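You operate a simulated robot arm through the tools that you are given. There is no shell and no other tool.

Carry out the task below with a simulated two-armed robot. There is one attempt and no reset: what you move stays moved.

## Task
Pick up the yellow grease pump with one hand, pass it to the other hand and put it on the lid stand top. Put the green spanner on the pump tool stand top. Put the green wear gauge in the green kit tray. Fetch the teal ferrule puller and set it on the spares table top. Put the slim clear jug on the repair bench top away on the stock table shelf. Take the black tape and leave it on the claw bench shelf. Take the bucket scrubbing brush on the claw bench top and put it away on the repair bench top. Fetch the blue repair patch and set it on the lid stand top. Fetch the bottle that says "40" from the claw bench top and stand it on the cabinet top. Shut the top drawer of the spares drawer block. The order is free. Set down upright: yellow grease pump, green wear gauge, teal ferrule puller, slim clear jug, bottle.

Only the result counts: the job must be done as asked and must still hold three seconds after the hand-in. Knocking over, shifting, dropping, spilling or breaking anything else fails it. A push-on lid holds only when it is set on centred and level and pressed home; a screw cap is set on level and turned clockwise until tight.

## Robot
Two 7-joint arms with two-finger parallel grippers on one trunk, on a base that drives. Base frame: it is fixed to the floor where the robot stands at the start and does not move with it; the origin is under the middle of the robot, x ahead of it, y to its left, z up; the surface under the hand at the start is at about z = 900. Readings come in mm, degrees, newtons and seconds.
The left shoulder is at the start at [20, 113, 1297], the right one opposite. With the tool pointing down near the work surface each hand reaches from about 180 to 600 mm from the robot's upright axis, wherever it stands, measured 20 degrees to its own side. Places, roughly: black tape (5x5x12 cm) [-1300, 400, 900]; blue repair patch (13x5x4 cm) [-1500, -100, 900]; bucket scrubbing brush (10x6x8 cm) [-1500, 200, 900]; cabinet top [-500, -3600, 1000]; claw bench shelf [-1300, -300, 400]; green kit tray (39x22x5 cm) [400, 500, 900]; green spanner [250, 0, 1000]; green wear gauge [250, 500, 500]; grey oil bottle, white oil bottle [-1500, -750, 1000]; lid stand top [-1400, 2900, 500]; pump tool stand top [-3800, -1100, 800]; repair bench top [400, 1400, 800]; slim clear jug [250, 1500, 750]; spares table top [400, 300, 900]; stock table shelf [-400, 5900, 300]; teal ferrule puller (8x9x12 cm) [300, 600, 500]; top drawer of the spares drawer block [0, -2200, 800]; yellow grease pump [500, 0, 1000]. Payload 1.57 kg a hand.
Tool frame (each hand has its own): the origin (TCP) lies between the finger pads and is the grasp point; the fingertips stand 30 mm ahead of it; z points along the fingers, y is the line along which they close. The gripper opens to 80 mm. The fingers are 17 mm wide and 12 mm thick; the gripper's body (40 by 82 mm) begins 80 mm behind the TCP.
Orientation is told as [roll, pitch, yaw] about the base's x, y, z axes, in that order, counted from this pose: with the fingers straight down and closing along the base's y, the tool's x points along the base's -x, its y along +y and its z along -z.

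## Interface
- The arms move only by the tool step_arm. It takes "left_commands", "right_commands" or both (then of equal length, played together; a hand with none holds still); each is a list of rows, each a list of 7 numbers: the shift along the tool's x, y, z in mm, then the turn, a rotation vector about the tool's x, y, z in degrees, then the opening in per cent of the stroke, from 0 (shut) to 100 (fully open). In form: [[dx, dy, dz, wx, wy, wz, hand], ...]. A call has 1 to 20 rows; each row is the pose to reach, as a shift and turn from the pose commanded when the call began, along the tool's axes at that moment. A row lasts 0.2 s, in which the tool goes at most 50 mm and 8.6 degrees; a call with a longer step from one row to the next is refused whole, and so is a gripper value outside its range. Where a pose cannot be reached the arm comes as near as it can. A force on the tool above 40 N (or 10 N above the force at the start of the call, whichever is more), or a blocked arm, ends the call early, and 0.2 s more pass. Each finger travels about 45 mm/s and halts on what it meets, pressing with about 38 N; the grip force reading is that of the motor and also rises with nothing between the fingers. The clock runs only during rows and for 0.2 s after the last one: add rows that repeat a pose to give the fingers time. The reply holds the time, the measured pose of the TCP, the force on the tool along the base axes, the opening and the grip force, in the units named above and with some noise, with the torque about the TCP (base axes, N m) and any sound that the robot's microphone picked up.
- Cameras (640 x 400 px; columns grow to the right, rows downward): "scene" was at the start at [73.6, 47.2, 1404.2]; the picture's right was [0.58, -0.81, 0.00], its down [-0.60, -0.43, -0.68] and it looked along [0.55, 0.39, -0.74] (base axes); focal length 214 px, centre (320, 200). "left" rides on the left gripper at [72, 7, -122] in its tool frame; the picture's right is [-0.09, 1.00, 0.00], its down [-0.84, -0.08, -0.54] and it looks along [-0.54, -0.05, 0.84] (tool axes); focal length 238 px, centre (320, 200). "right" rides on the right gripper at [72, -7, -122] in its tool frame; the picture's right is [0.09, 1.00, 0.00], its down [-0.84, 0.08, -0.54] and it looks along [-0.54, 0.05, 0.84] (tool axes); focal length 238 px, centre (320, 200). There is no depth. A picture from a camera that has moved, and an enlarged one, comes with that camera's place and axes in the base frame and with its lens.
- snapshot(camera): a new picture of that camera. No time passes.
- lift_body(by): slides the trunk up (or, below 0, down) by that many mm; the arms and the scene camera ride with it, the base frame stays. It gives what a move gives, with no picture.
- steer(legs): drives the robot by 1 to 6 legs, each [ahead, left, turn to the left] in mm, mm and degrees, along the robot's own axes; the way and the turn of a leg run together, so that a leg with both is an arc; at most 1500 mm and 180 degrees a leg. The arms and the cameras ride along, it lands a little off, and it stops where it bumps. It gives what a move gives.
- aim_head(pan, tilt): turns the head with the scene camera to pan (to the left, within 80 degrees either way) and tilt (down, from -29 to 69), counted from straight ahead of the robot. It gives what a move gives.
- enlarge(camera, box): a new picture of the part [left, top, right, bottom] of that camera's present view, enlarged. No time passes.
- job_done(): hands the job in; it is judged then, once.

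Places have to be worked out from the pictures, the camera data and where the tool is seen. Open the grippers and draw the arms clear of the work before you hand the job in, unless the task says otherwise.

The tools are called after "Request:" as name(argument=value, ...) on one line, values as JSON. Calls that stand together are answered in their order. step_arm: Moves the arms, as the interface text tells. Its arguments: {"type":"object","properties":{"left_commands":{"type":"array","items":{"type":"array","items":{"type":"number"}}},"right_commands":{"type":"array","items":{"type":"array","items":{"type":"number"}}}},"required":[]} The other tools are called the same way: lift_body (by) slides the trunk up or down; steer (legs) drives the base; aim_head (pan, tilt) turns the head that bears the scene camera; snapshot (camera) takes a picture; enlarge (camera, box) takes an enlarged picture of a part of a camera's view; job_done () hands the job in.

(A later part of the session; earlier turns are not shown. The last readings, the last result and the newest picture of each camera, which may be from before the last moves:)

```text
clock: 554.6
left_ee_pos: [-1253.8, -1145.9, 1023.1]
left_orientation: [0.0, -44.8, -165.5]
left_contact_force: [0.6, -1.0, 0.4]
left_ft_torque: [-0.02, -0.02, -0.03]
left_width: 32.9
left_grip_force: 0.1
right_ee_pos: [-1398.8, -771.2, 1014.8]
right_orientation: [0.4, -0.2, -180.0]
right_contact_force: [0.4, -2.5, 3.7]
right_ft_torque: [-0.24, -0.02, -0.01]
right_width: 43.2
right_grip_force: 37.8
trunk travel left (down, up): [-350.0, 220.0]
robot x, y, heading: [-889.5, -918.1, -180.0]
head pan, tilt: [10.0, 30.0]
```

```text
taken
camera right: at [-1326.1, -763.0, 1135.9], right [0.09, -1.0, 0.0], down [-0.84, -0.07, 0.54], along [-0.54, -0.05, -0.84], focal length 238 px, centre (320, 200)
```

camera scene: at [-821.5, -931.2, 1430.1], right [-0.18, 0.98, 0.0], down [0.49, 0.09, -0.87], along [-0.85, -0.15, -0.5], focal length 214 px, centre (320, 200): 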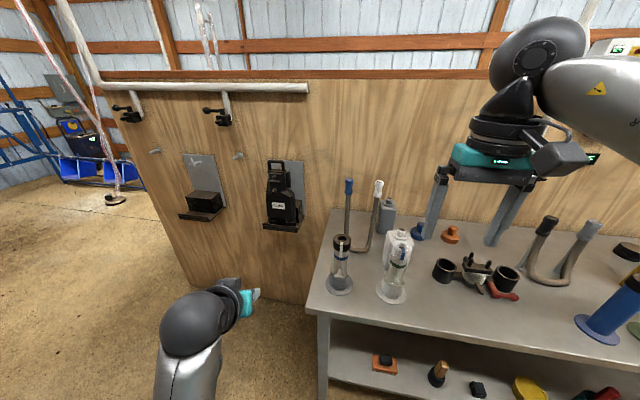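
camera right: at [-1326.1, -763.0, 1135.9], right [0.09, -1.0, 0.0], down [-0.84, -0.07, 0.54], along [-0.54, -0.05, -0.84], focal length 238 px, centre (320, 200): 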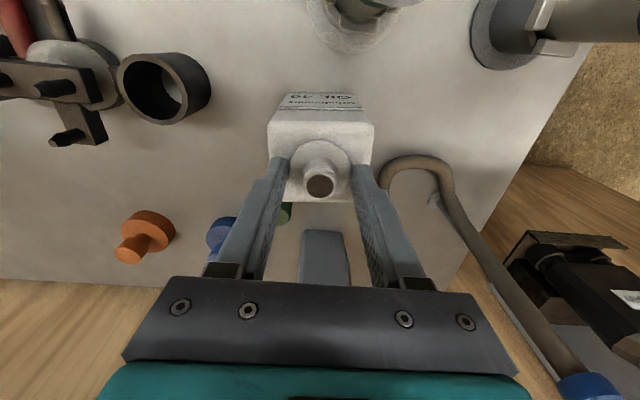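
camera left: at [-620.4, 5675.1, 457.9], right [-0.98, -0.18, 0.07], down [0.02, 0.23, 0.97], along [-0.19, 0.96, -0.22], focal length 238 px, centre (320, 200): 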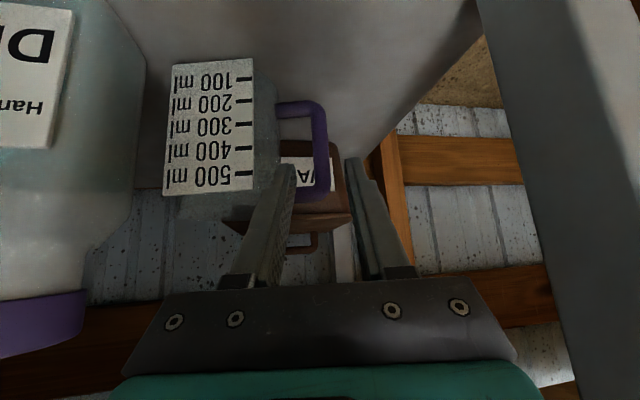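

The tips caught the collar (43 mm) rather than the neck. I open, rise 10 mm and close again on the neck.

Request:
step_arm(right_commands=[[0, 0, 0, 0, 0, 0, 60], [0, 0, 0, 0, 0, 0, 65], [0, 0, -5, 0, 0, 0, 65], [0, 0, -10, 0, 0, 0, 65], [0, 0, -10, 0, 0, 0, 50], [0, 0, -10, 0, 0, 0, 30], [0, 0, -10, 0, 0, 0, 15], [0, 0, -10, 0, 0, 0, 0], [0, 0, -10, 0, 0, 0, 0], [0, 0, -10, 0, 0, 0, 0]])

Request:
snapshot(camera="right")

Request:
enlarge(camera="scene", box=[340, 200, 440, 280])

```text
clock: 556.8
left_ee_pos: [-1253.4, -1145.6, 1023.0]
left_orientation: [0.0, -44.8, -165.3]
left_contact_force: [0.1, 0.0, 0.2]
left_ft_torque: [-0.02, -0.03, 0.01]
left_width: 33.0
left_grip_force: 0.0
right_ee_pos: [-1399.0, -770.7, 1023.4]
right_orientation: [0.2, 0.0, -180.0]
right_contact_force: [-0.5, -1.4, -0.5]
right_ft_torque: [-0.07, 0.0, 0.02]
right_width: 22.7
right_grip_force: 35.9
trunk travel left (down, up): [-350.0, 220.0]
robot x, y, heading: [-889.3, -919.0, -179.9]
head pan, tilt: [10.0, 30.0]
```

```text
taken
camera right: at [-1325.7, -762.8, 1145.8], right [0.09, -1.0, 0.0], down [-0.84, -0.07, 0.54], along [-0.54, -0.05, -0.84], focal length 238 px, centre (320, 200)
```

right: 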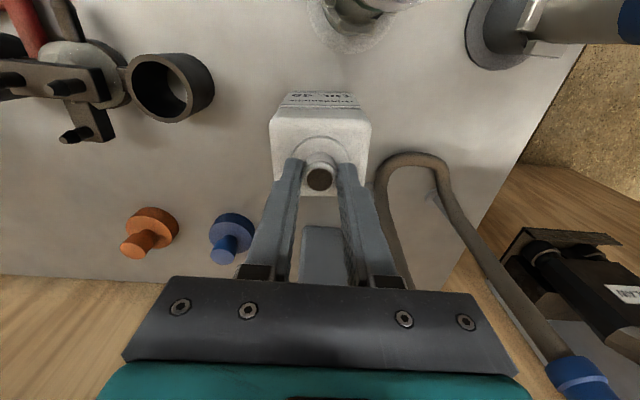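

```text
5.00 times, centred on (390, 240) of scene
camera zoom: at [-989.8, -931.8, 1430.2], right [-0.18, 0.98, 0.0], down [0.49, 0.09, -0.87], along [-0.85, -0.15, -0.5], focal length 1072 px, centre (-30, 0)
```

zoom: 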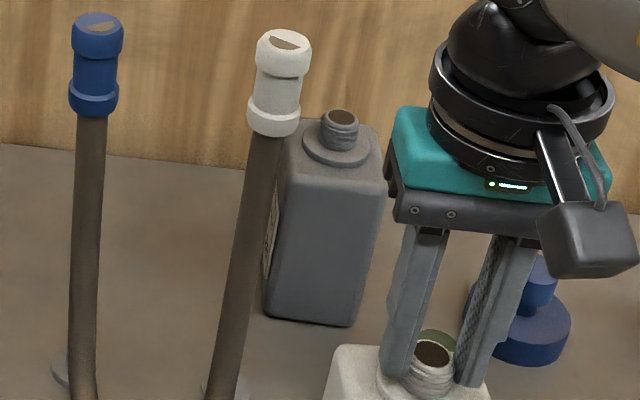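

Neck gripped at 22.7 mm. I lift a little and check weight and attitude.

Request:
step_arm(right_commands=[[0, 0, 0, 0, 0, 0, 0], [0, 0, -5, 0, 0, 0, 0], [0, 0, -12, 0, 0, 0, 0], [0, 0, -20, 0, 0, 0, 0], [0, 0, -20, 0, 0, 0, 0]])

Request:
snapshot(camera="right")

```text
clock: 558.0
left_ee_pos: [-1254.7, -1144.7, 1021.8]
left_orientation: [0.0, -44.8, -165.4]
left_contact_force: [-0.4, -0.2, -0.4]
left_ft_torque: [0.02, 0.01, -0.01]
left_width: 33.0
left_grip_force: 0.0
right_ee_pos: [-1398.2, -769.5, 1043.8]
right_orientation: [0.3, 0.0, 180.0]
right_contact_force: [-0.4, -0.3, -5.6]
right_ft_torque: [-0.01, -0.01, 0.0]
right_width: 23.2
right_grip_force: 36.1
trunk travel left (down, up): [-350.0, 220.0]
robot x, y, heading: [-890.7, -916.7, -179.9]
head pan, tilt: [10.0, 30.0]
```

```text
taken
camera right: at [-1326.1, -762.2, 1165.2], right [0.09, -1.0, 0.0], down [-0.84, -0.07, 0.54], along [-0.54, -0.05, -0.84], focal length 238 px, centre (320, 200)
```

right: 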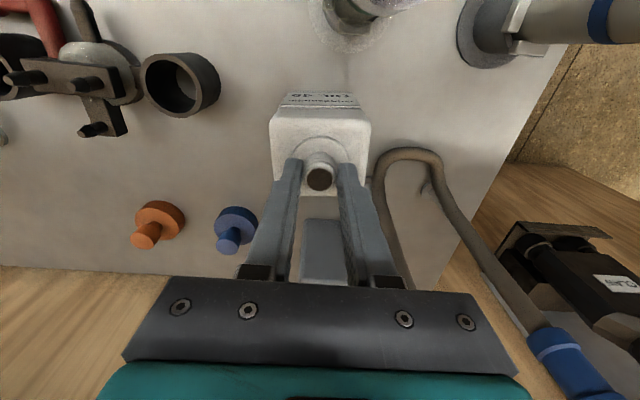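

The bottle weighs about 0.57 kg and hangs vertical. I raise trunk and arm so its bottom clears the column in front, then back away.

Request:
lift_body(by=200)

Request:
step_arm(right_commands=[[0, 0, -15, 0, 0, 0, 0], [0, 0, -30, 0, 0, 0, 0], [0, 0, -45, 0, 0, 0, 0], [0, 0, -45, 0, 0, 0, 0]])

Request:
snapshot(camera="scene")

```text
clock: 560.2
left_ee_pos: [-1256.6, -1144.9, 1222.9]
left_orientation: [0.1, -44.8, -165.5]
left_contact_force: [-1.6, 0.0, -0.2]
left_ft_torque: [-0.01, 0.02, -0.01]
left_width: 32.9
left_grip_force: 0.1
right_ee_pos: [-1399.4, -769.8, 1243.4]
right_orientation: [0.3, 0.0, 180.1]
right_contact_force: [-0.4, 0.6, -5.1]
right_ft_torque: [0.0, 0.01, 0.03]
right_width: 23.1
right_grip_force: 35.7
trunk travel left (down, up): [-550.0, 20.0]
robot x, y, heading: [-891.2, -917.0, -180.2]
head pan, tilt: [10.0, 30.0]
```

```text
clock: 561.2
left_ee_pos: [-1254.3, -1145.2, 1222.6]
left_orientation: [0.1, -44.9, -165.4]
left_contact_force: [0.6, -0.3, -0.6]
left_ft_torque: [-0.01, 0.0, 0.02]
left_width: 32.8
left_grip_force: 0.1
right_ee_pos: [-1399.6, -770.1, 1288.8]
right_orientation: [0.3, -0.1, 180.0]
right_contact_force: [0.0, -0.9, -5.0]
right_ft_torque: [0.0, 0.0, 0.01]
right_width: 22.9
right_grip_force: 35.6
trunk travel left (down, up): [-550.0, 20.0]
robot x, y, heading: [-887.7, -914.6, -179.9]
head pan, tilt: [10.0, 30.0]
```

```text
taken
camera scene: at [-990.5, -931.3, 1630.1], right [-0.18, 0.98, 0.0], down [0.49, 0.09, -0.87], along [-0.85, -0.15, -0.5], focal length 214 px, centre (320, 200)
```

scene: 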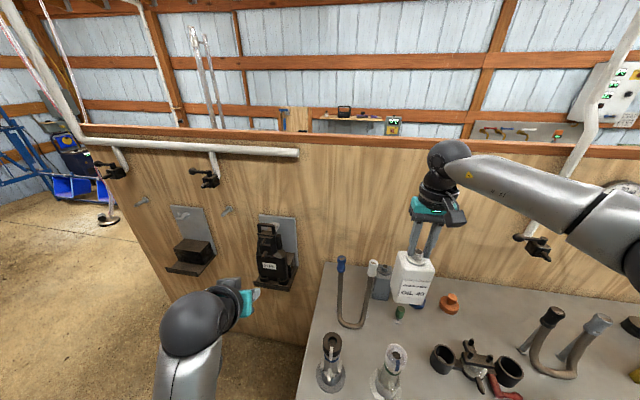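

I back off, turn to face −y and look at the cabinet and the drawer block.

Request:
steer(legs=[[-380, 0, 0], [0, 0, 90]])

Request:
aim_head(pan=0, tilt=25)

Request:
snapshot(camera="scene")

Request:
enlarge(camera="scene", box=[140, 100, 440, 290])

```text
clock: 567.4
left_ee_pos: [-283.2, -1280.2, 1221.3]
left_orientation: [0.1, -44.9, -75.4]
left_contact_force: [-0.2, 0.1, 0.6]
left_ft_torque: [0.01, 0.02, -0.02]
left_width: 32.9
left_grip_force: 0.1
right_ee_pos: [-658.1, -1426.6, 1289.5]
right_orientation: [0.3, -0.1, -90.0]
right_contact_force: [-0.2, -0.7, -5.3]
right_ft_torque: [-0.05, 0.01, 0.01]
right_width: 23.0
right_grip_force: 35.3
trunk travel left (down, up): [-550.0, 20.0]
robot x, y, heading: [-512.9, -919.0, -89.7]
head pan, tilt: [10.0, 30.0]
```

```text
clock: 568.1
left_ee_pos: [-283.4, -1279.7, 1223.6]
left_orientation: [0.1, -44.7, -75.3]
left_contact_force: [0.5, 0.5, 0.2]
left_ft_torque: [0.04, 0.02, 0.01]
left_width: 32.5
left_grip_force: 0.0
right_ee_pos: [-658.0, -1426.0, 1288.9]
right_orientation: [0.3, -0.1, -90.0]
right_contact_force: [0.2, 0.3, -5.3]
right_ft_torque: [0.04, -0.01, 0.0]
right_width: 23.1
right_grip_force: 35.6
trunk travel left (down, up): [-550.0, 20.0]
robot x, y, heading: [-511.5, -914.9, -89.6]
head pan, tilt: [0.0, 25.0]
```

```text
taken
camera scene: at [-511.7, -1017.6, 1638.1], right [-1.0, 0.0, 0.0], down [0.0, 0.42, -0.91], along [0.0, -0.91, -0.42], focal length 214 px, centre (320, 200)
```

scene: 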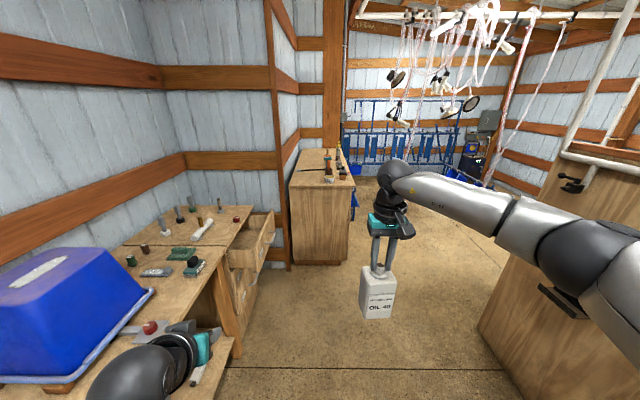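

```text
2.11 times, centred on (290, 195) of scene
camera zoom: at [-511.7, -1017.6, 1638.1], right [-1.0, 0.0, 0.0], down [0.0, 0.42, -0.91], along [0.0, -0.91, -0.42], focal length 452 px, centre (383, 210)
```

zoom: 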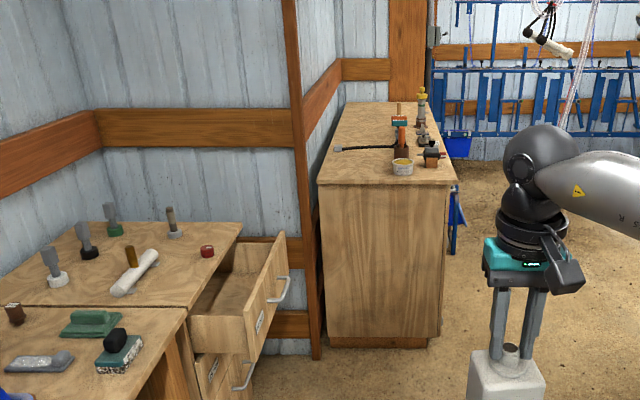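

The cabinet top is at z≈915, near edge y≈−2855, x −840…−227; the near-left area is free. The top drawer's front stands out at x≈−115. I move the bottle hand towards the centre and drive up, keeping clear of the open drawer.

Request:
step_arm(right_commands=[[0, 25, 0, 0, 0, 0, 0], [0, 50, 0, 0, 0, 0, 0], [0, 75, 0, 0, 0, 0, 0], [0, 100, 0, 0, 0, 0, 0], [0, 125, 0, 0, 0, 0, 0], [0, 125, 0, 0, 0, 0, 0]])

Request:
steer(legs=[[1150, 30, -0.3]])

Request:
aim_head(pan=0, tilt=40)

Request:
snapshot(camera="scene")

Request:
snapshot(camera="right")

```text
clock: 569.5
left_ee_pos: [-283.1, -1280.5, 1223.6]
left_orientation: [0.0, -44.8, -75.4]
left_contact_force: [-0.3, -0.4, -0.5]
left_ft_torque: [-0.04, 0.01, 0.04]
left_width: 33.0
left_grip_force: 0.1
right_ee_pos: [-534.1, -1426.1, 1290.3]
right_orientation: [0.3, 0.0, -90.0]
right_contact_force: [-0.9, 0.2, -5.5]
right_ft_torque: [0.04, -0.01, 0.0]
right_width: 23.2
right_grip_force: 35.4
trunk travel left (down, up): [-550.0, 20.0]
robot x, y, heading: [-511.4, -913.5, -89.7]
head pan, tilt: [0.0, 25.0]
```

```text
clock: 575.3
left_ee_pos: [-253.8, -2417.5, 1222.8]
left_orientation: [0.1, -44.7, -75.8]
left_contact_force: [0.0, -0.9, -0.6]
left_ft_torque: [0.0, 0.0, -0.01]
left_width: 32.5
left_grip_force: 0.1
right_ee_pos: [-505.7, -2561.2, 1289.5]
right_orientation: [0.3, 0.0, -90.2]
right_contact_force: [0.8, -0.6, -4.9]
right_ft_torque: [0.04, 0.0, -0.01]
right_width: 23.1
right_grip_force: 35.6
trunk travel left (down, up): [-550.0, 20.0]
robot x, y, heading: [-479.2, -2052.6, -90.3]
head pan, tilt: [0.0, 25.0]
```

```text
clock: 576.1
left_ee_pos: [-254.9, -2415.6, 1223.1]
left_orientation: [0.1, -44.8, -75.7]
left_contact_force: [-0.2, -0.3, -0.2]
left_ft_torque: [0.01, 0.05, 0.01]
left_width: 32.7
left_grip_force: 0.0
right_ee_pos: [-505.6, -2561.0, 1287.9]
right_orientation: [0.3, 0.0, -90.3]
right_contact_force: [-0.2, -0.7, -4.6]
right_ft_torque: [0.0, 0.0, 0.02]
right_width: 23.0
right_grip_force: 35.3
trunk travel left (down, up): [-550.0, 20.0]
robot x, y, heading: [-481.0, -2053.2, -90.1]
head pan, tilt: [0.0, 40.0]
```

```text
taken
camera scene: at [-482.5, -2144.8, 1614.9], right [-1.0, 0.0, 0.0], down [0.0, 0.64, -0.77], along [0.0, -0.77, -0.64], focal length 214 px, centre (320, 200)
```

scene: 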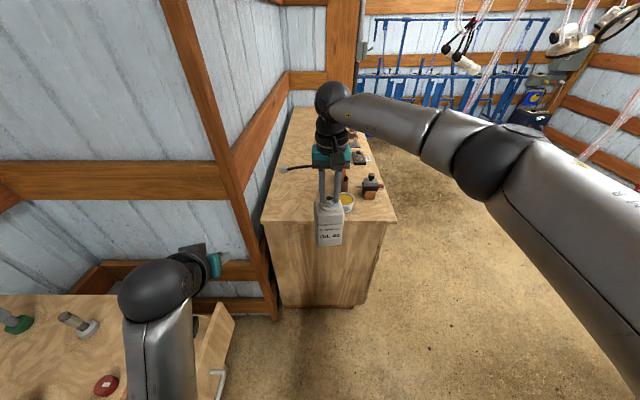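

```text
taken
camera right: at [-511.6, -2487.7, 1410.9], right [1.0, 0.09, 0.0], down [0.07, -0.84, 0.54], along [0.05, -0.54, -0.84], focal length 238 px, centre (320, 200)
```

right: 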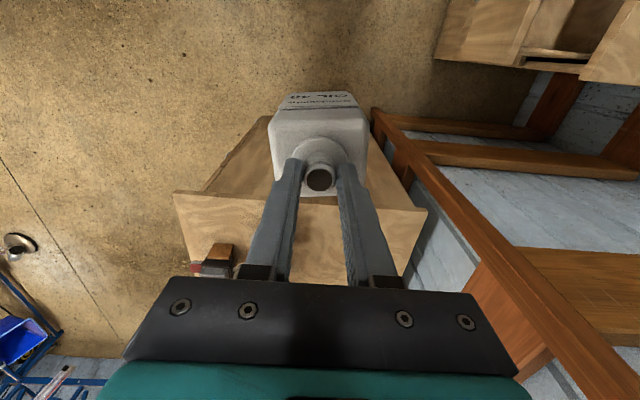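

The wall runs close on the left, so I pull the left hand in before moving on.

Request:
step_arm(left_commands=[[20, -15, -20, 0, 0, 0, 41], [42, -30, -42, 0, 0, 0, 41], [64, -48, -64, 0, 0, 0, 41], [85, -66, -85, 0, 0, 0, 41], [106, -84, -106, 0, 0, 0, 41], [106, -100, -106, 0, 0, 0, 41]])

Request:
snapshot(camera="scene")

```text
clock: 577.1
left_ee_pos: [-256.4, -2343.8, 1186.5]
left_orientation: [18.6, -46.8, -81.0]
left_contact_force: [0.7, 0.5, 0.1]
left_ft_torque: [0.02, 0.02, -0.03]
left_width: 32.8
left_grip_force: 0.1
left hand out of reach, approached as far as the arm can: row 1, 2, 3, 4, 5
right_ee_pos: [-506.4, -2558.8, 1288.2]
right_orientation: [0.2, 0.2, -90.2]
right_contact_force: [0.7, 0.4, -4.1]
right_ft_torque: [-0.01, -0.03, 0.0]
right_width: 22.8
right_grip_force: 35.6
trunk travel left (down, up): [-550.0, 20.0]
robot x, y, heading: [-482.7, -2046.3, -90.2]
head pan, tilt: [0.0, 40.0]
stopped in row 5 (left hand): the arm was blocked; the commanded pose is now the measured one
```

```text
taken
camera scene: at [-482.4, -2144.3, 1614.8], right [-1.0, 0.0, 0.0], down [0.0, 0.64, -0.77], along [0.0, -0.77, -0.64], focal length 214 px, centre (320, 200)
```

scene: 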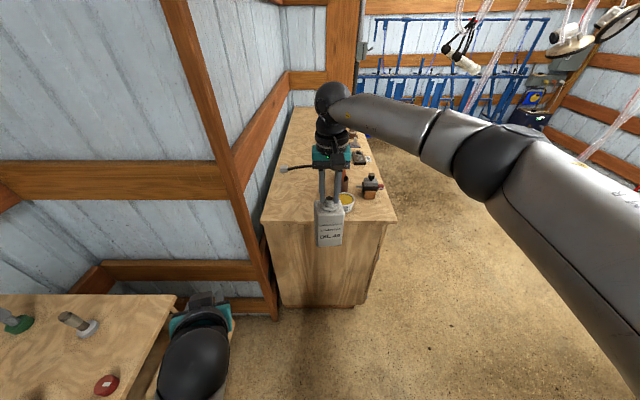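

The left arm is at its inner limit. Instead I keep the robot further right and bring the bottle hand further across to the left.

Request:
step_arm(right_commands=[[0, 25, 0, 0, 0, 0, 0], [0, 50, 0, 0, 0, 0, 0], [0, 75, 0, 0, 0, 0, 0], [0, 100, 0, 0, 0, 0, 0], [0, 115, 0, 0, 0, 0, 0], [0, 115, 0, 0, 0, 0, 0]])

Request:
steer(legs=[[0, -60, 0]])

Request:
snapshot(camera="scene")

```text
clock: 578.5
left_ee_pos: [-256.1, -2344.0, 1185.3]
left_orientation: [18.7, -46.8, -81.0]
left_contact_force: [-0.2, 0.2, -0.1]
left_ft_torque: [0.0, 0.02, -0.02]
left_width: 32.9
left_grip_force: 0.0
right_ee_pos: [-390.9, -2561.8, 1289.7]
right_orientation: [0.3, 0.0, -90.2]
right_contact_force: [-0.2, -0.4, -4.8]
right_ft_torque: [0.05, -0.04, 0.03]
right_width: 23.0
right_grip_force: 35.6
trunk travel left (down, up): [-550.0, 20.0]
robot x, y, heading: [-481.7, -2049.1, -90.1]
head pan, tilt: [0.0, 40.0]
```

```text
clock: 579.5
left_ee_pos: [-316.3, -2344.8, 1185.3]
left_orientation: [18.7, -46.8, -81.0]
left_contact_force: [0.1, 0.3, 0.4]
left_ft_torque: [-0.01, -0.01, 0.0]
left_width: 32.7
left_grip_force: 0.2
right_ee_pos: [-449.6, -2560.1, 1290.3]
right_orientation: [0.3, -0.1, -90.2]
right_contact_force: [-0.7, 0.1, -4.6]
right_ft_torque: [0.03, 0.0, 0.01]
right_width: 23.2
right_grip_force: 35.1
trunk travel left (down, up): [-550.0, 20.0]
robot x, y, heading: [-539.4, -2048.6, -90.4]
head pan, tilt: [0.0, 40.0]
```

```text
taken
camera scene: at [-543.3, -2144.7, 1614.8], right [-1.0, 0.0, 0.0], down [0.0, 0.64, -0.77], along [0.0, -0.77, -0.64], focal length 214 px, centre (320, 200)
```

scene: 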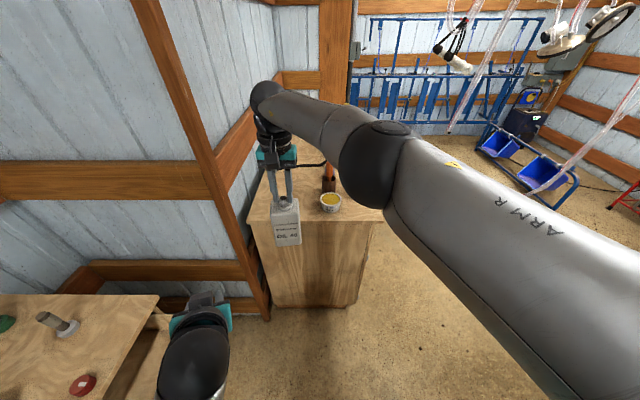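

Request:
steer(legs=[[370, 0, 0.2]])

Request:
snapshot(camera="right")

Request:
snapshot(camera="scene")

```text
clock: 581.8
left_ee_pos: [-314.0, -2715.1, 1185.3]
left_orientation: [18.6, -46.8, -80.6]
left_contact_force: [0.3, -1.0, -0.1]
left_ft_torque: [0.02, 0.01, -0.05]
left_width: 33.2
left_grip_force: 0.1
right_ee_pos: [-446.9, -2933.5, 1288.9]
right_orientation: [0.3, 0.1, -90.0]
right_contact_force: [-0.7, 0.5, -4.9]
right_ft_torque: [-0.01, 0.03, -0.03]
right_width: 23.0
right_grip_force: 35.1
trunk travel left (down, up): [-550.0, 20.0]
robot x, y, heading: [-540.7, -2420.9, -90.1]
head pan, tilt: [0.0, 40.0]
```

```text
taken
camera right: at [-453.2, -2861.1, 1410.8], right [1.0, 0.09, 0.0], down [0.07, -0.84, 0.54], along [0.05, -0.54, -0.84], focal length 238 px, centre (320, 200)
```

right: 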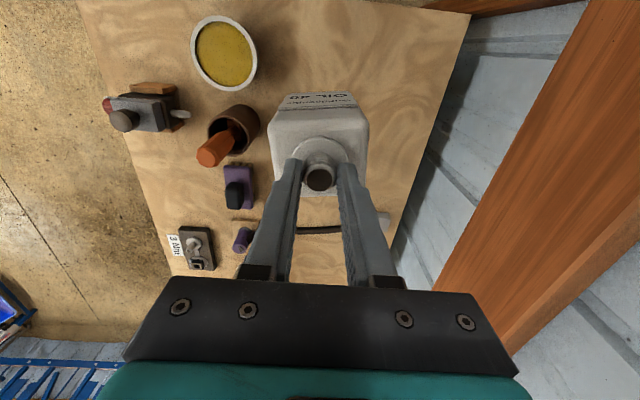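

```text
taken
camera scene: at [-541.3, -2518.0, 1614.8], right [-1.0, 0.0, 0.0], down [0.0, 0.64, -0.77], along [0.0, -0.77, -0.64], focal length 214 px, centre (320, 200)
```

scene: 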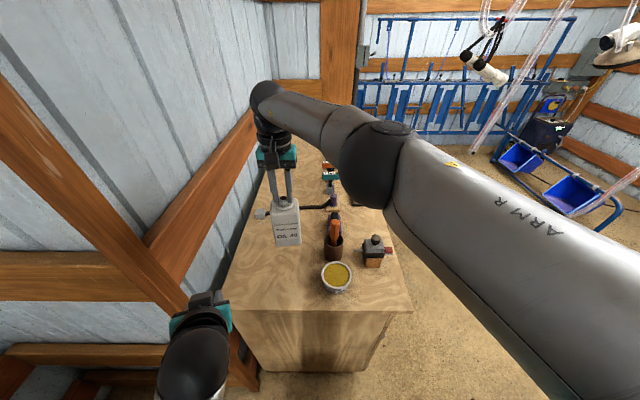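

The landing spot (−447, −2933) is clear. I lower with the trunk first.

Request:
lift_body(by=-130)

Request:
enlarge(camera="scene", box=[200, 140, 420, 340])

```text
clock: 583.4
left_ee_pos: [-314.1, -2715.6, 1055.6]
left_orientation: [18.6, -46.8, -80.6]
left_contact_force: [-0.6, 1.1, 0.7]
left_ft_torque: [0.02, 0.01, 0.02]
left_width: 32.7
left_grip_force: 0.0
right_ee_pos: [-447.1, -2933.6, 1159.8]
right_orientation: [0.3, 0.0, -90.0]
right_contact_force: [0.6, -0.1, -4.9]
right_ft_torque: [0.02, -0.03, 0.0]
right_width: 23.1
right_grip_force: 35.2
trunk travel left (down, up): [-420.0, 150.0]
robot x, y, heading: [-542.8, -2423.7, -89.7]
head pan, tilt: [0.0, 40.0]
```

```text
2.00 times, centred on (310, 240) of scene
camera zoom: at [-541.4, -2517.3, 1484.9], right [-1.0, 0.0, 0.0], down [0.0, 0.64, -0.77], along [0.0, -0.77, -0.64], focal length 429 px, centre (340, 120)
```

zoom: 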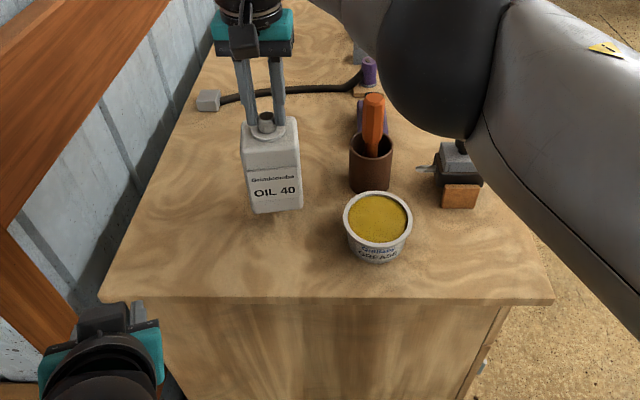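

Request:
lift_body(by=-35)

Request:
enlarge(camera="scene", box=[200, 140, 420, 340])

```text
clock: 584.2
left_ee_pos: [-313.0, -2715.9, 1021.0]
left_orientation: [18.6, -46.8, -80.6]
left_contact_force: [-0.8, 0.1, 0.0]
left_ft_torque: [-0.01, -0.02, 0.0]
left_width: 32.9
left_grip_force: 0.1
right_ee_pos: [-446.8, -2932.9, 1124.2]
right_orientation: [0.3, 0.1, -90.0]
right_contact_force: [0.8, 0.6, 1.4]
right_ft_torque: [-0.03, 0.07, -0.04]
right_width: 22.8
right_grip_force: 35.6
trunk travel left (down, up): [-385.0, 185.0]
robot x, y, heading: [-543.5, -2424.9, -89.8]
head pan, tilt: [0.0, 40.0]
```

```text
2.00 times, centred on (310, 240) of scene
camera zoom: at [-541.3, -2517.2, 1449.9], right [-1.0, 0.0, 0.0], down [0.0, 0.64, -0.77], along [0.0, -0.77, -0.64], focal length 429 px, centre (340, 120)
```

zoom: 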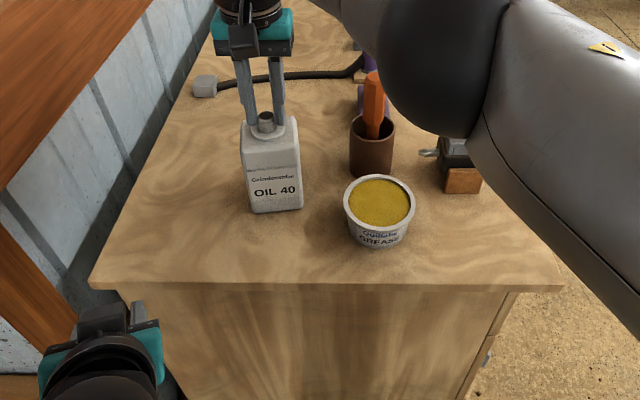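

The bottle just touches down (force change ≈6 N; cabinet top z≈943). I open and rise.

Request:
step_arm(right_commands=[[0, 0, 0, 0, 0, 0, 30], [0, 0, 0, 0, 0, 0, 35], [0, 0, 0, 0, 0, 0, 45], [0, 0, 0, 0, 0, 0, 60], [0, 0, 0, 0, 0, 0, 65], [0, 0, -10, 0, 0, 0, 65], [0, 0, -30, 0, 0, 0, 65], [0, 0, -65, 0, 0, 0, 65], [0, 0, -105, 0, 0, 0, 65], [0, 0, -145, 0, 0, 0, 65]])

Request:
snapshot(camera="right")

Request:
enlarge(camera="scene", box=[200, 140, 420, 340])

```text
clock: 586.4
left_ee_pos: [-313.2, -2713.2, 1021.0]
left_orientation: [18.7, -46.9, -80.8]
left_contact_force: [0.7, 0.5, 0.2]
left_ft_torque: [-0.03, -0.01, -0.04]
left_width: 33.0
left_grip_force: 0.0
right_ee_pos: [-448.5, -2916.9, 1258.0]
right_orientation: [0.2, 0.0, -90.1]
right_contact_force: [-0.2, 0.4, -0.1]
right_ft_torque: [-0.04, 0.01, 0.0]
right_width: 52.0
right_grip_force: 0.1
right hand out of reach, approached as far as the arm can: row 9, 10
trunk travel left (down, up): [-385.0, 185.0]
robot x, y, heading: [-541.0, -2426.5, -89.6]
head pan, tilt: [0.0, 40.0]
```

```text
taken
camera right: at [-454.8, -2844.0, 1379.1], right [1.0, 0.09, 0.0], down [0.08, -0.84, 0.54], along [0.05, -0.54, -0.84], focal length 238 px, centre (320, 200)
```

right: 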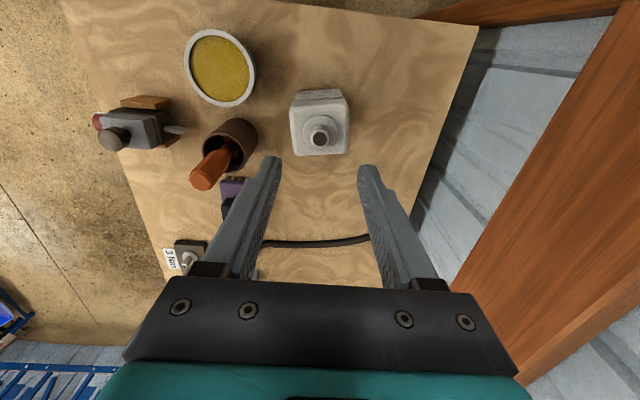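

```text
2.00 times, centred on (310, 240) of scene
camera zoom: at [-541.3, -2515.4, 1450.0], right [-1.0, 0.0, 0.0], down [0.0, 0.64, -0.77], along [0.0, -0.77, -0.64], focal length 429 px, centre (340, 120)
```

zoom: 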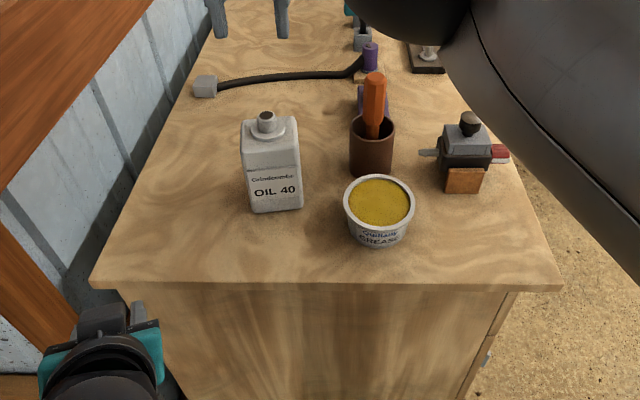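

The bottle stands upright on the cabinet top. Last: the drawer. I back off, turn to face the drawer block and look.

Request:
steer(legs=[[-300, 0, 0], [0, -260, 0], [0, 0, 90]])

Request:
aim_head(pan=0, tilt=30)

Request:
snapshot(camera="scene")

```text
clock: 593.7
left_ee_pos: [-511.1, -1901.3, 1021.3]
left_orientation: [18.7, -46.9, 8.9]
left_contact_force: [0.0, 0.8, 0.5]
left_ft_torque: [0.0, 0.02, 0.0]
left_width: 32.6
left_grip_force: 0.1
right_ee_pos: [-308.0, -2035.9, 1257.0]
right_orientation: [0.2, 0.1, -0.5]
right_contact_force: [-0.2, -1.0, 0.9]
right_ft_torque: [-0.04, 0.02, 0.04]
right_width: 52.0
right_grip_force: 0.1
trunk travel left (down, up): [-385.0, 185.0]
robot x, y, heading: [-807.0, -2127.8, -0.4]
head pan, tilt: [0.0, 40.0]
```

```text
clock: 594.5
left_ee_pos: [-510.4, -1901.4, 1022.2]
left_orientation: [18.5, -46.8, 8.8]
left_contact_force: [0.1, 0.0, 1.4]
left_ft_torque: [-0.01, -0.01, -0.01]
left_width: 32.9
left_grip_force: 0.1
right_ee_pos: [-307.5, -2036.9, 1257.0]
right_orientation: [0.1, 0.1, -0.5]
right_contact_force: [0.3, 0.5, -0.3]
right_ft_torque: [0.03, 0.01, -0.03]
right_width: 51.8
right_grip_force: 0.0
trunk travel left (down, up): [-385.0, 185.0]
robot x, y, heading: [-801.1, -2125.5, -0.3]
head pan, tilt: [0.0, 30.0]
```

```text
taken
camera scene: at [-704.7, -2125.2, 1465.1], right [-0.01, -1.0, 0.0], down [-0.5, 0.0, -0.87], along [0.87, 0.0, -0.5], focal length 214 px, centre (320, 200)
```

scene: 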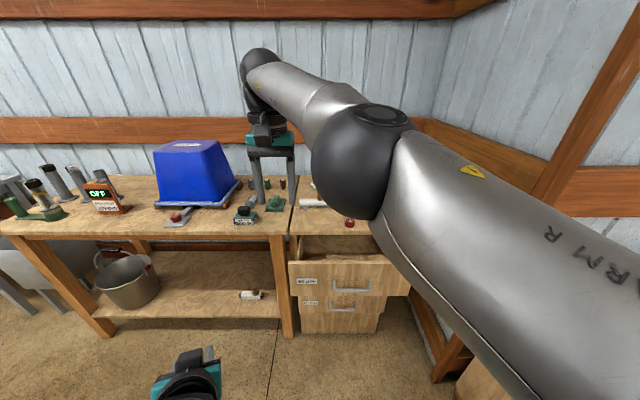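

Request:
step_arm(right_commands=[[20, -45, 0, 0, 0, 0, 65], [40, -90, 0, 0, 0, 0, 40], [60, -135, 0, 0, 0, 0, 20], [80, -180, 0, 0, 0, 0, 0], [100, -225, 0, 0, 0, 0, 0], [110, -270, 0, 0, 0, 0, 0]])

Request:
snapshot(camera="scene")

Request:
enlarge(camera="scene", box=[260, 180, 440, 350])

```text
clock: 595.9
left_ee_pos: [-510.6, -1901.6, 1020.7]
left_orientation: [18.6, -46.7, 8.9]
left_contact_force: [0.1, 0.7, 0.8]
left_ft_torque: [-0.01, 0.0, -0.01]
left_width: 32.7
left_grip_force: 0.0
right_ee_pos: [-421.8, -2307.5, 1255.6]
right_orientation: [0.3, 0.1, -0.5]
right_contact_force: [0.2, -0.7, 0.2]
right_ft_torque: [0.02, -0.01, 0.0]
right_width: 0.0
right_grip_force: 21.5
trunk travel left (down, up): [-385.0, 185.0]
robot x, y, heading: [-808.0, -2123.1, -0.3]
head pan, tilt: [0.0, 30.0]
```

```text
taken
camera scene: at [-705.3, -2125.9, 1465.2], right [-0.01, -1.0, 0.0], down [-0.5, 0.0, -0.87], along [0.87, 0.0, -0.5], focal length 214 px, centre (320, 200)
```

scene: 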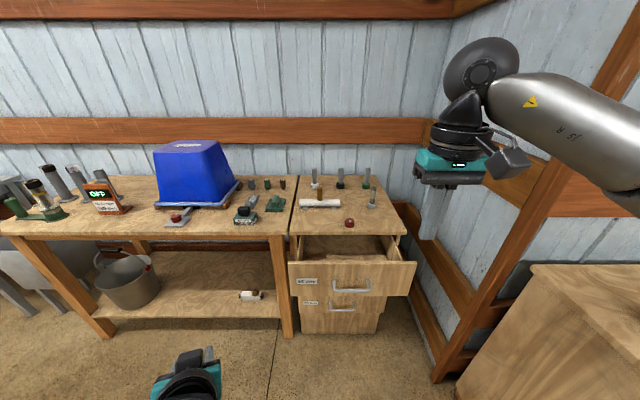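

```text
2.35 times, centred on (350, 265) of scene
camera zoom: at [-705.3, -2125.9, 1465.2], right [-0.01, -1.0, 0.0], down [-0.5, 0.0, -0.87], along [0.87, 0.0, -0.5], focal length 505 px, centre (249, 47)
```

zoom: 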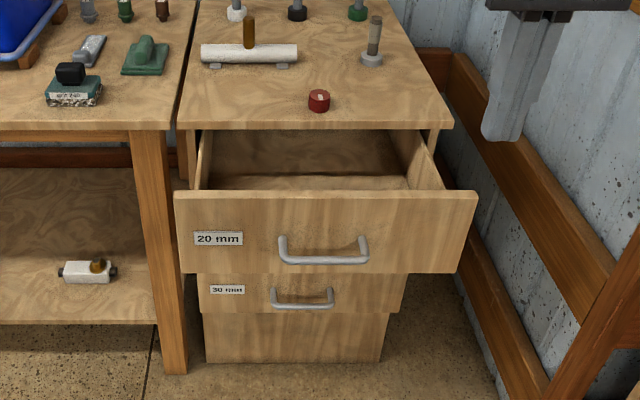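

The top drawer's front panel is at x≈−115 (z 636–841, y −2004…−2505), handle at mid height. I will push it shut above the handle with closed right-hand fingertips, hand tilted forward. I set up that pose in the free space in front.

Request:
step_arm(right_commands=[[-12, 0, 40, 0, 0, 0, 0], [-24, 0, 80, 0, 0, 0, 0], [-36, 0, 120, 0, 0, 0, 0], [-48, 0, 160, 0, 0, 0, 0], [-60, 0, 200, 0, 0, 0, 0], [-60, 0, 200, 0, -8, 0, 0], [-60, 0, 200, 0, -16, 0, 0], [-60, 0, 200, 0, -24, 0, 0], [-60, 0, 200, 0, -32, 0, 0], [-60, 0, 200, 0, -40, 0, 0], [-60, 0, 200, 0, -48, 0, 0], [-60, 0, 200, 0, -56, 0, 0], [-60, 0, 200, 0, -64, 0, 0], [-60, 0, 200, 0, -70, 0, 0]])

Request:
snapshot(camera="scene")

```text
clock: 598.9
left_ee_pos: [-510.0, -1901.2, 1021.1]
left_orientation: [18.6, -46.8, 8.9]
left_contact_force: [-0.4, 0.3, -1.0]
left_ft_torque: [-0.01, 0.03, 0.0]
left_width: 32.7
left_grip_force: 0.0
right_ee_pos: [-360.9, -2306.2, 1054.9]
right_orientation: [0.3, -47.9, -0.7]
right_contact_force: [0.2, 0.2, -0.4]
right_ft_torque: [-0.02, -0.02, -0.02]
right_width: 0.0
right_grip_force: 21.5
right hand out of reach, approached as far as the arm can: row 12, 13, 14
trunk travel left (down, up): [-385.0, 185.0]
robot x, y, heading: [-803.9, -2128.6, -0.2]
head pan, tilt: [0.0, 30.0]
```

```text
taken
camera scene: at [-704.7, -2125.2, 1465.2], right [-0.01, -1.0, 0.0], down [-0.5, 0.0, -0.87], along [0.87, 0.0, -0.5], focal length 214 px, centre (320, 200)
```

scene: 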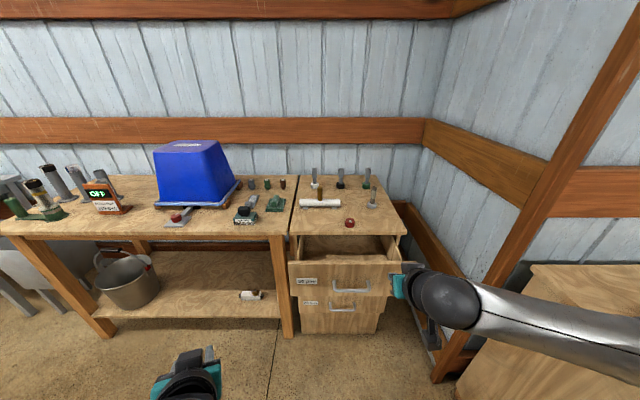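

Pitch −48° is adequate for a fingertip push. I lower the right hand by the arm (keeping the left hand high) to fingertip height ≈780 and see.

Request:
step_arm(right_commands=[[32, 9, 28, 0, 0, 0, 0], [63, 18, 57, 0, 0, 0, 0], [95, 27, 85, 0, 0, 0, 0], [126, 36, 114, 0, 0, 0, 0], [158, 45, 142, 0, 0, 0, 0], [189, 52, 170, 0, 0, 0, 0], [189, 52, 170, 0, 0, 0, 0]])

Request:
snapshot(camera="scene")

Request:
snapshot(camera="right")

```text
clock: 600.5
left_ee_pos: [-509.0, -1898.0, 1020.8]
left_orientation: [18.4, -46.7, 9.1]
left_contact_force: [0.2, 1.1, 0.0]
left_ft_torque: [-0.04, 0.0, -0.03]
left_width: 32.6
left_grip_force: 0.0
right_ee_pos: [-316.4, -2194.8, 821.6]
right_orientation: [-2.8, -45.6, -0.6]
right_contact_force: [0.4, -0.4, -1.4]
right_ft_torque: [-0.02, 0.01, 0.01]
right_width: 0.0
right_grip_force: 21.0
right hand out of reach, approached as far as the arm can: row 1, 2, 3, 4, 5, 6, 7
trunk travel left (down, up): [-385.0, 185.0]
robot x, y, heading: [-803.0, -2124.4, -0.4]
head pan, tilt: [0.0, 30.0]
```

```text
taken
camera scene: at [-702.9, -2119.5, 1465.0], right [0.0, -1.0, 0.0], down [-0.5, 0.0, -0.87], along [0.87, -0.01, -0.5], focal length 214 px, centre (320, 200)
```

scene: 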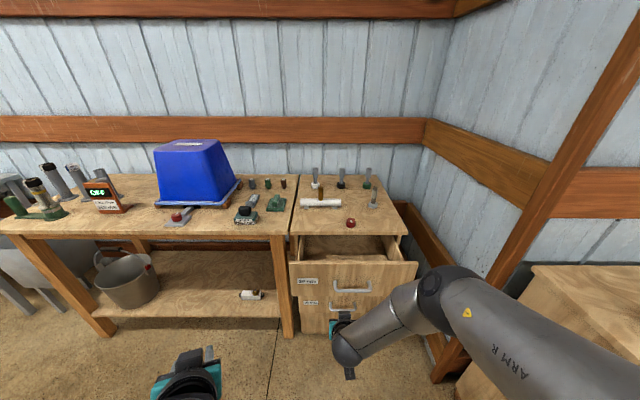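

```text
taken
camera right: at [-453.1, -2193.4, 855.8], right [-0.02, 0.99, -0.1], down [0.2, 0.1, 0.97], along [0.98, 0.0, -0.21], focal length 238 px, centre (320, 200)
```

right: 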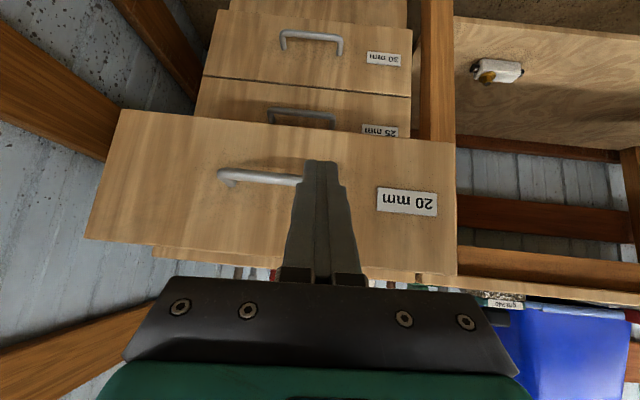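

The closed fingertip is at about (−295, −2195, 800), above the handle level. I drive forward in steps to touch and push the panel.

Request:
steer(legs=[[160, 0, 0]])

Request:
snapshot(camera="right")

Request:
snapshot(camera="scene")

```text
clock: 601.9
left_ee_pos: [-350.1, -1903.8, 1019.9]
left_orientation: [18.7, -46.7, 8.8]
left_contact_force: [-0.1, 0.6, 0.3]
left_ft_torque: [0.01, 0.02, -0.01]
left_width: 32.8
left_grip_force: 0.1
right_ee_pos: [-157.7, -2197.6, 821.3]
right_orientation: [-2.5, -45.5, -0.8]
right_contact_force: [-0.4, 0.1, 0.3]
right_ft_torque: [0.0, 0.0, -0.02]
right_width: 0.0
right_grip_force: 20.8
trunk travel left (down, up): [-385.0, 185.0]
robot x, y, heading: [-640.5, -2128.7, -0.5]
head pan, tilt: [0.0, 30.0]
```

```text
taken
camera right: at [-293.8, -2197.3, 855.7], right [-0.02, 1.0, -0.1], down [0.2, 0.1, 0.97], along [0.98, 0.0, -0.21], focal length 238 px, centre (320, 200)
```

right: 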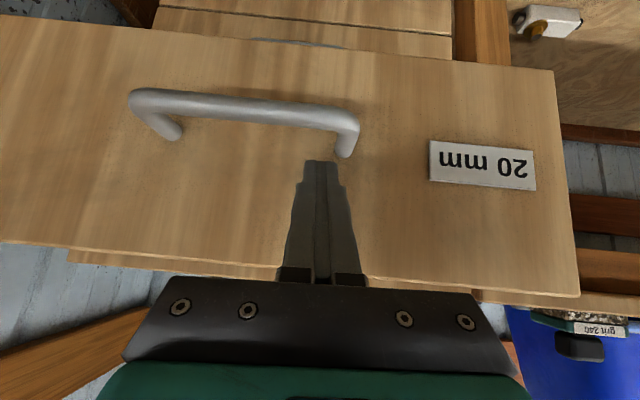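

```text
taken
camera scene: at [-543.4, -2126.2, 1465.1], right [-0.01, -1.0, 0.0], down [-0.5, 0.0, -0.87], along [0.87, -0.01, -0.5], focal length 214 px, centre (320, 200)
```

scene: 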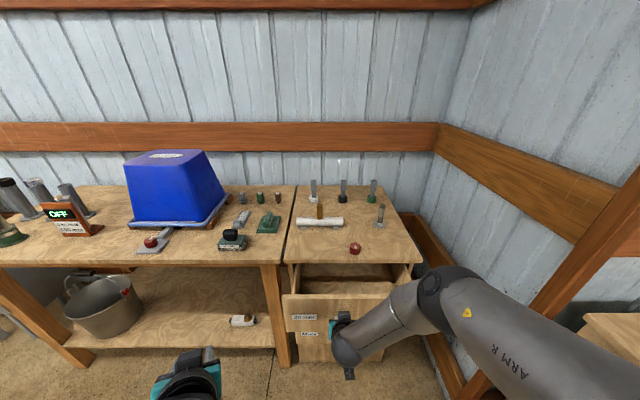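

The tip is close to a handle post; I shift 40 mm toward the drawer's centre and up 12 mm before touching.

Request:
step_arm(right_commands=[[-4, -20, -4, 0, 0, 0, 0], [-8.5, -40, -8.5, 0, 0, 0, 0], [-8.5, -40, -8.5, 0, 0, 0, 0]])

Request:
steer(legs=[[40, 0, 0]])

Request:
snapshot(camera="right")

```text
clock: 602.7
left_ee_pos: [-349.8, -1902.8, 1020.7]
left_orientation: [18.6, -46.8, 8.8]
left_contact_force: [0.9, -0.3, 0.2]
left_ft_torque: [0.0, 0.04, 0.0]
left_width: 32.6
left_grip_force: 0.0
right_ee_pos: [-150.2, -2226.1, 840.9]
right_orientation: [-3.1, -44.9, -0.8]
right_contact_force: [-2.4, 0.7, 0.3]
right_ft_torque: [0.02, 0.02, -0.02]
right_width: 0.0
right_grip_force: 21.3
right hand out of reach, approached as far as the arm can: row 1, 2, 3
trunk travel left (down, up): [-385.0, 185.0]
robot x, y, heading: [-643.0, -2124.6, -0.3]
head pan, tilt: [0.0, 30.0]
```

```text
clock: 603.6
left_ee_pos: [-310.7, -1903.0, 1021.1]
left_orientation: [18.7, -46.7, 8.9]
left_contact_force: [0.0, -0.5, -0.6]
left_ft_torque: [0.0, 0.03, 0.0]
left_width: 33.1
left_grip_force: 0.1
right_ee_pos: [-107.6, -2224.7, 840.7]
right_orientation: [-3.0, -44.9, -0.8]
right_contact_force: [0.1, -0.7, -0.3]
right_ft_torque: [0.0, 0.01, -0.04]
right_width: 0.0
right_grip_force: 21.2
trunk travel left (down, up): [-385.0, 185.0]
robot x, y, heading: [-607.3, -2124.2, -0.4]
head pan, tilt: [0.0, 30.0]
```

```text
taken
camera right: at [-244.3, -2222.2, 875.5], right [-0.01, 0.99, -0.1], down [0.22, 0.1, 0.97], along [0.98, -0.01, -0.22], focal length 238 px, centre (320, 200)
```

right: 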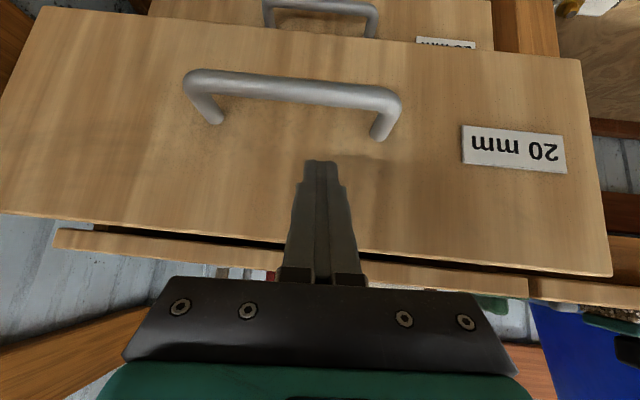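

Request:
steer(legs=[[50, 0, 0]])

Request:
snapshot(camera="right")

```text
clock: 604.5
left_ee_pos: [-260.0, -1903.4, 1020.5]
left_orientation: [18.7, -46.7, 8.9]
left_contact_force: [0.9, -0.2, 0.1]
left_ft_torque: [-0.02, 0.04, 0.01]
left_width: 32.8
left_grip_force: 0.1
right_ee_pos: [-57.9, -2224.2, 839.5]
right_orientation: [-3.0, -44.8, -0.8]
right_contact_force: [-0.2, 0.2, -0.4]
right_ft_torque: [0.03, 0.0, -0.01]
right_width: 0.3
right_grip_force: 21.2
trunk travel left (down, up): [-385.0, 185.0]
robot x, y, heading: [-552.3, -2128.7, -0.3]
head pan, tilt: [0.0, 30.0]
```

```text
taken
camera right: at [-194.5, -2222.3, 875.5], right [-0.01, 0.99, -0.1], down [0.22, 0.1, 0.97], along [0.98, -0.01, -0.22], focal length 238 px, centre (320, 200)
```

right: 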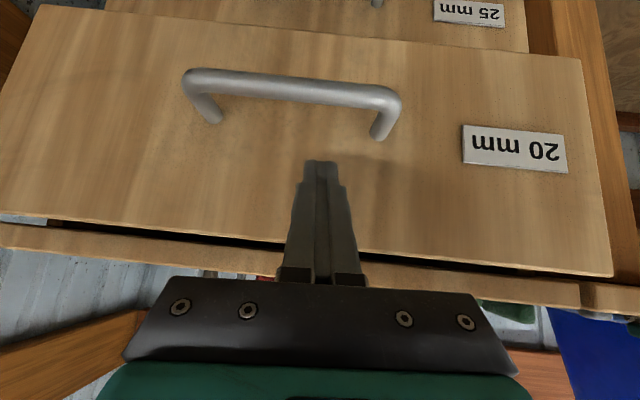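

The panel is moving along with the fingertip with little force. I keep pushing.

Request:
steer(legs=[[45, 0, 0]])

Request:
snapshot(camera="right")

Request:
enlarge(camera="scene", box=[250, 180, 470, 370])

```text
clock: 605.4
left_ee_pos: [-215.7, -1903.4, 1020.5]
left_orientation: [18.6, -46.8, 8.9]
left_contact_force: [-0.3, -0.6, -0.4]
left_ft_torque: [0.03, -0.01, -0.02]
left_width: 32.5
left_grip_force: 0.1
right_ee_pos: [-12.9, -2225.3, 840.6]
right_orientation: [-3.0, -44.8, -0.8]
right_contact_force: [0.7, 0.6, -0.5]
right_ft_torque: [-0.02, 0.0, -0.02]
right_width: 0.0
right_grip_force: 21.6
trunk travel left (down, up): [-385.0, 185.0]
robot x, y, heading: [-512.0, -2126.4, -0.3]
head pan, tilt: [0.0, 30.0]
```

```text
taken
camera right: at [-150.1, -2222.6, 875.4], right [-0.01, 0.99, -0.1], down [0.22, 0.1, 0.97], along [0.98, -0.01, -0.22], focal length 238 px, centre (320, 200)
```

right: 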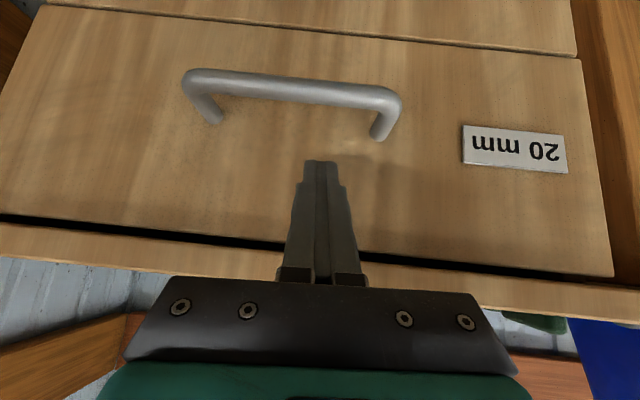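

```text
2.11 times, centred on (360, 275) of scene
camera zoom: at [-408.7, -2127.0, 1465.0], right [-0.01, -1.0, 0.0], down [-0.5, 0.0, -0.87], along [0.87, -0.01, -0.5], focal length 452 px, centre (236, 42)
```

zoom: 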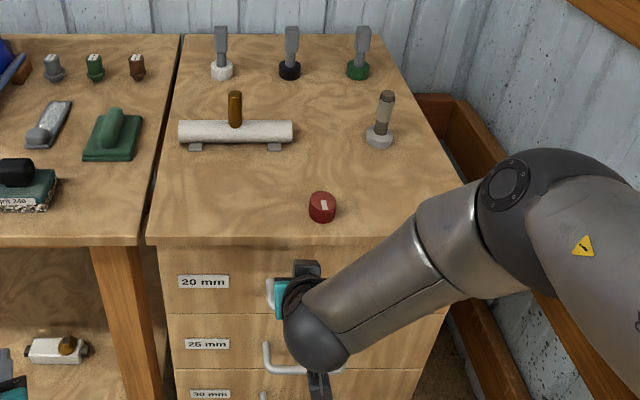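

Almost flush. I push on in small increments until it stops.

Request:
steer(legs=[[10, 0, 0]])

Request:
snapshot(camera="right")

```text
clock: 606.1
left_ee_pos: [-206.8, -1903.0, 1019.9]
left_orientation: [18.6, -46.8, 9.0]
left_contact_force: [0.1, -0.7, 1.3]
left_ft_torque: [0.0, -0.05, 0.01]
left_width: 32.4
left_grip_force: 0.1
right_ee_pos: [-4.4, -2225.9, 841.2]
right_orientation: [-3.1, -44.8, -0.8]
right_contact_force: [-4.8, 0.7, -1.1]
right_ft_torque: [0.0, 0.09, -0.01]
right_width: 0.0
right_grip_force: 21.3
trunk travel left (down, up): [-385.0, 185.0]
robot x, y, heading: [-503.6, -2126.4, -0.0]
head pan, tilt: [0.0, 30.0]
```

```text
taken
camera right: at [-141.9, -2222.5, 875.5], right [-0.01, 0.99, -0.1], down [0.22, 0.1, 0.97], along [0.98, -0.01, -0.22], focal length 238 px, centre (320, 200)
```

right: 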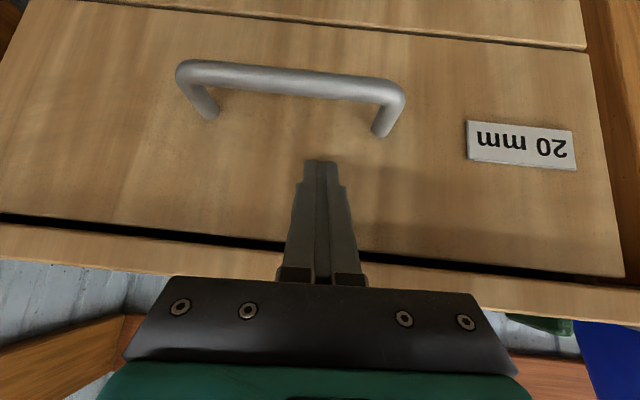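

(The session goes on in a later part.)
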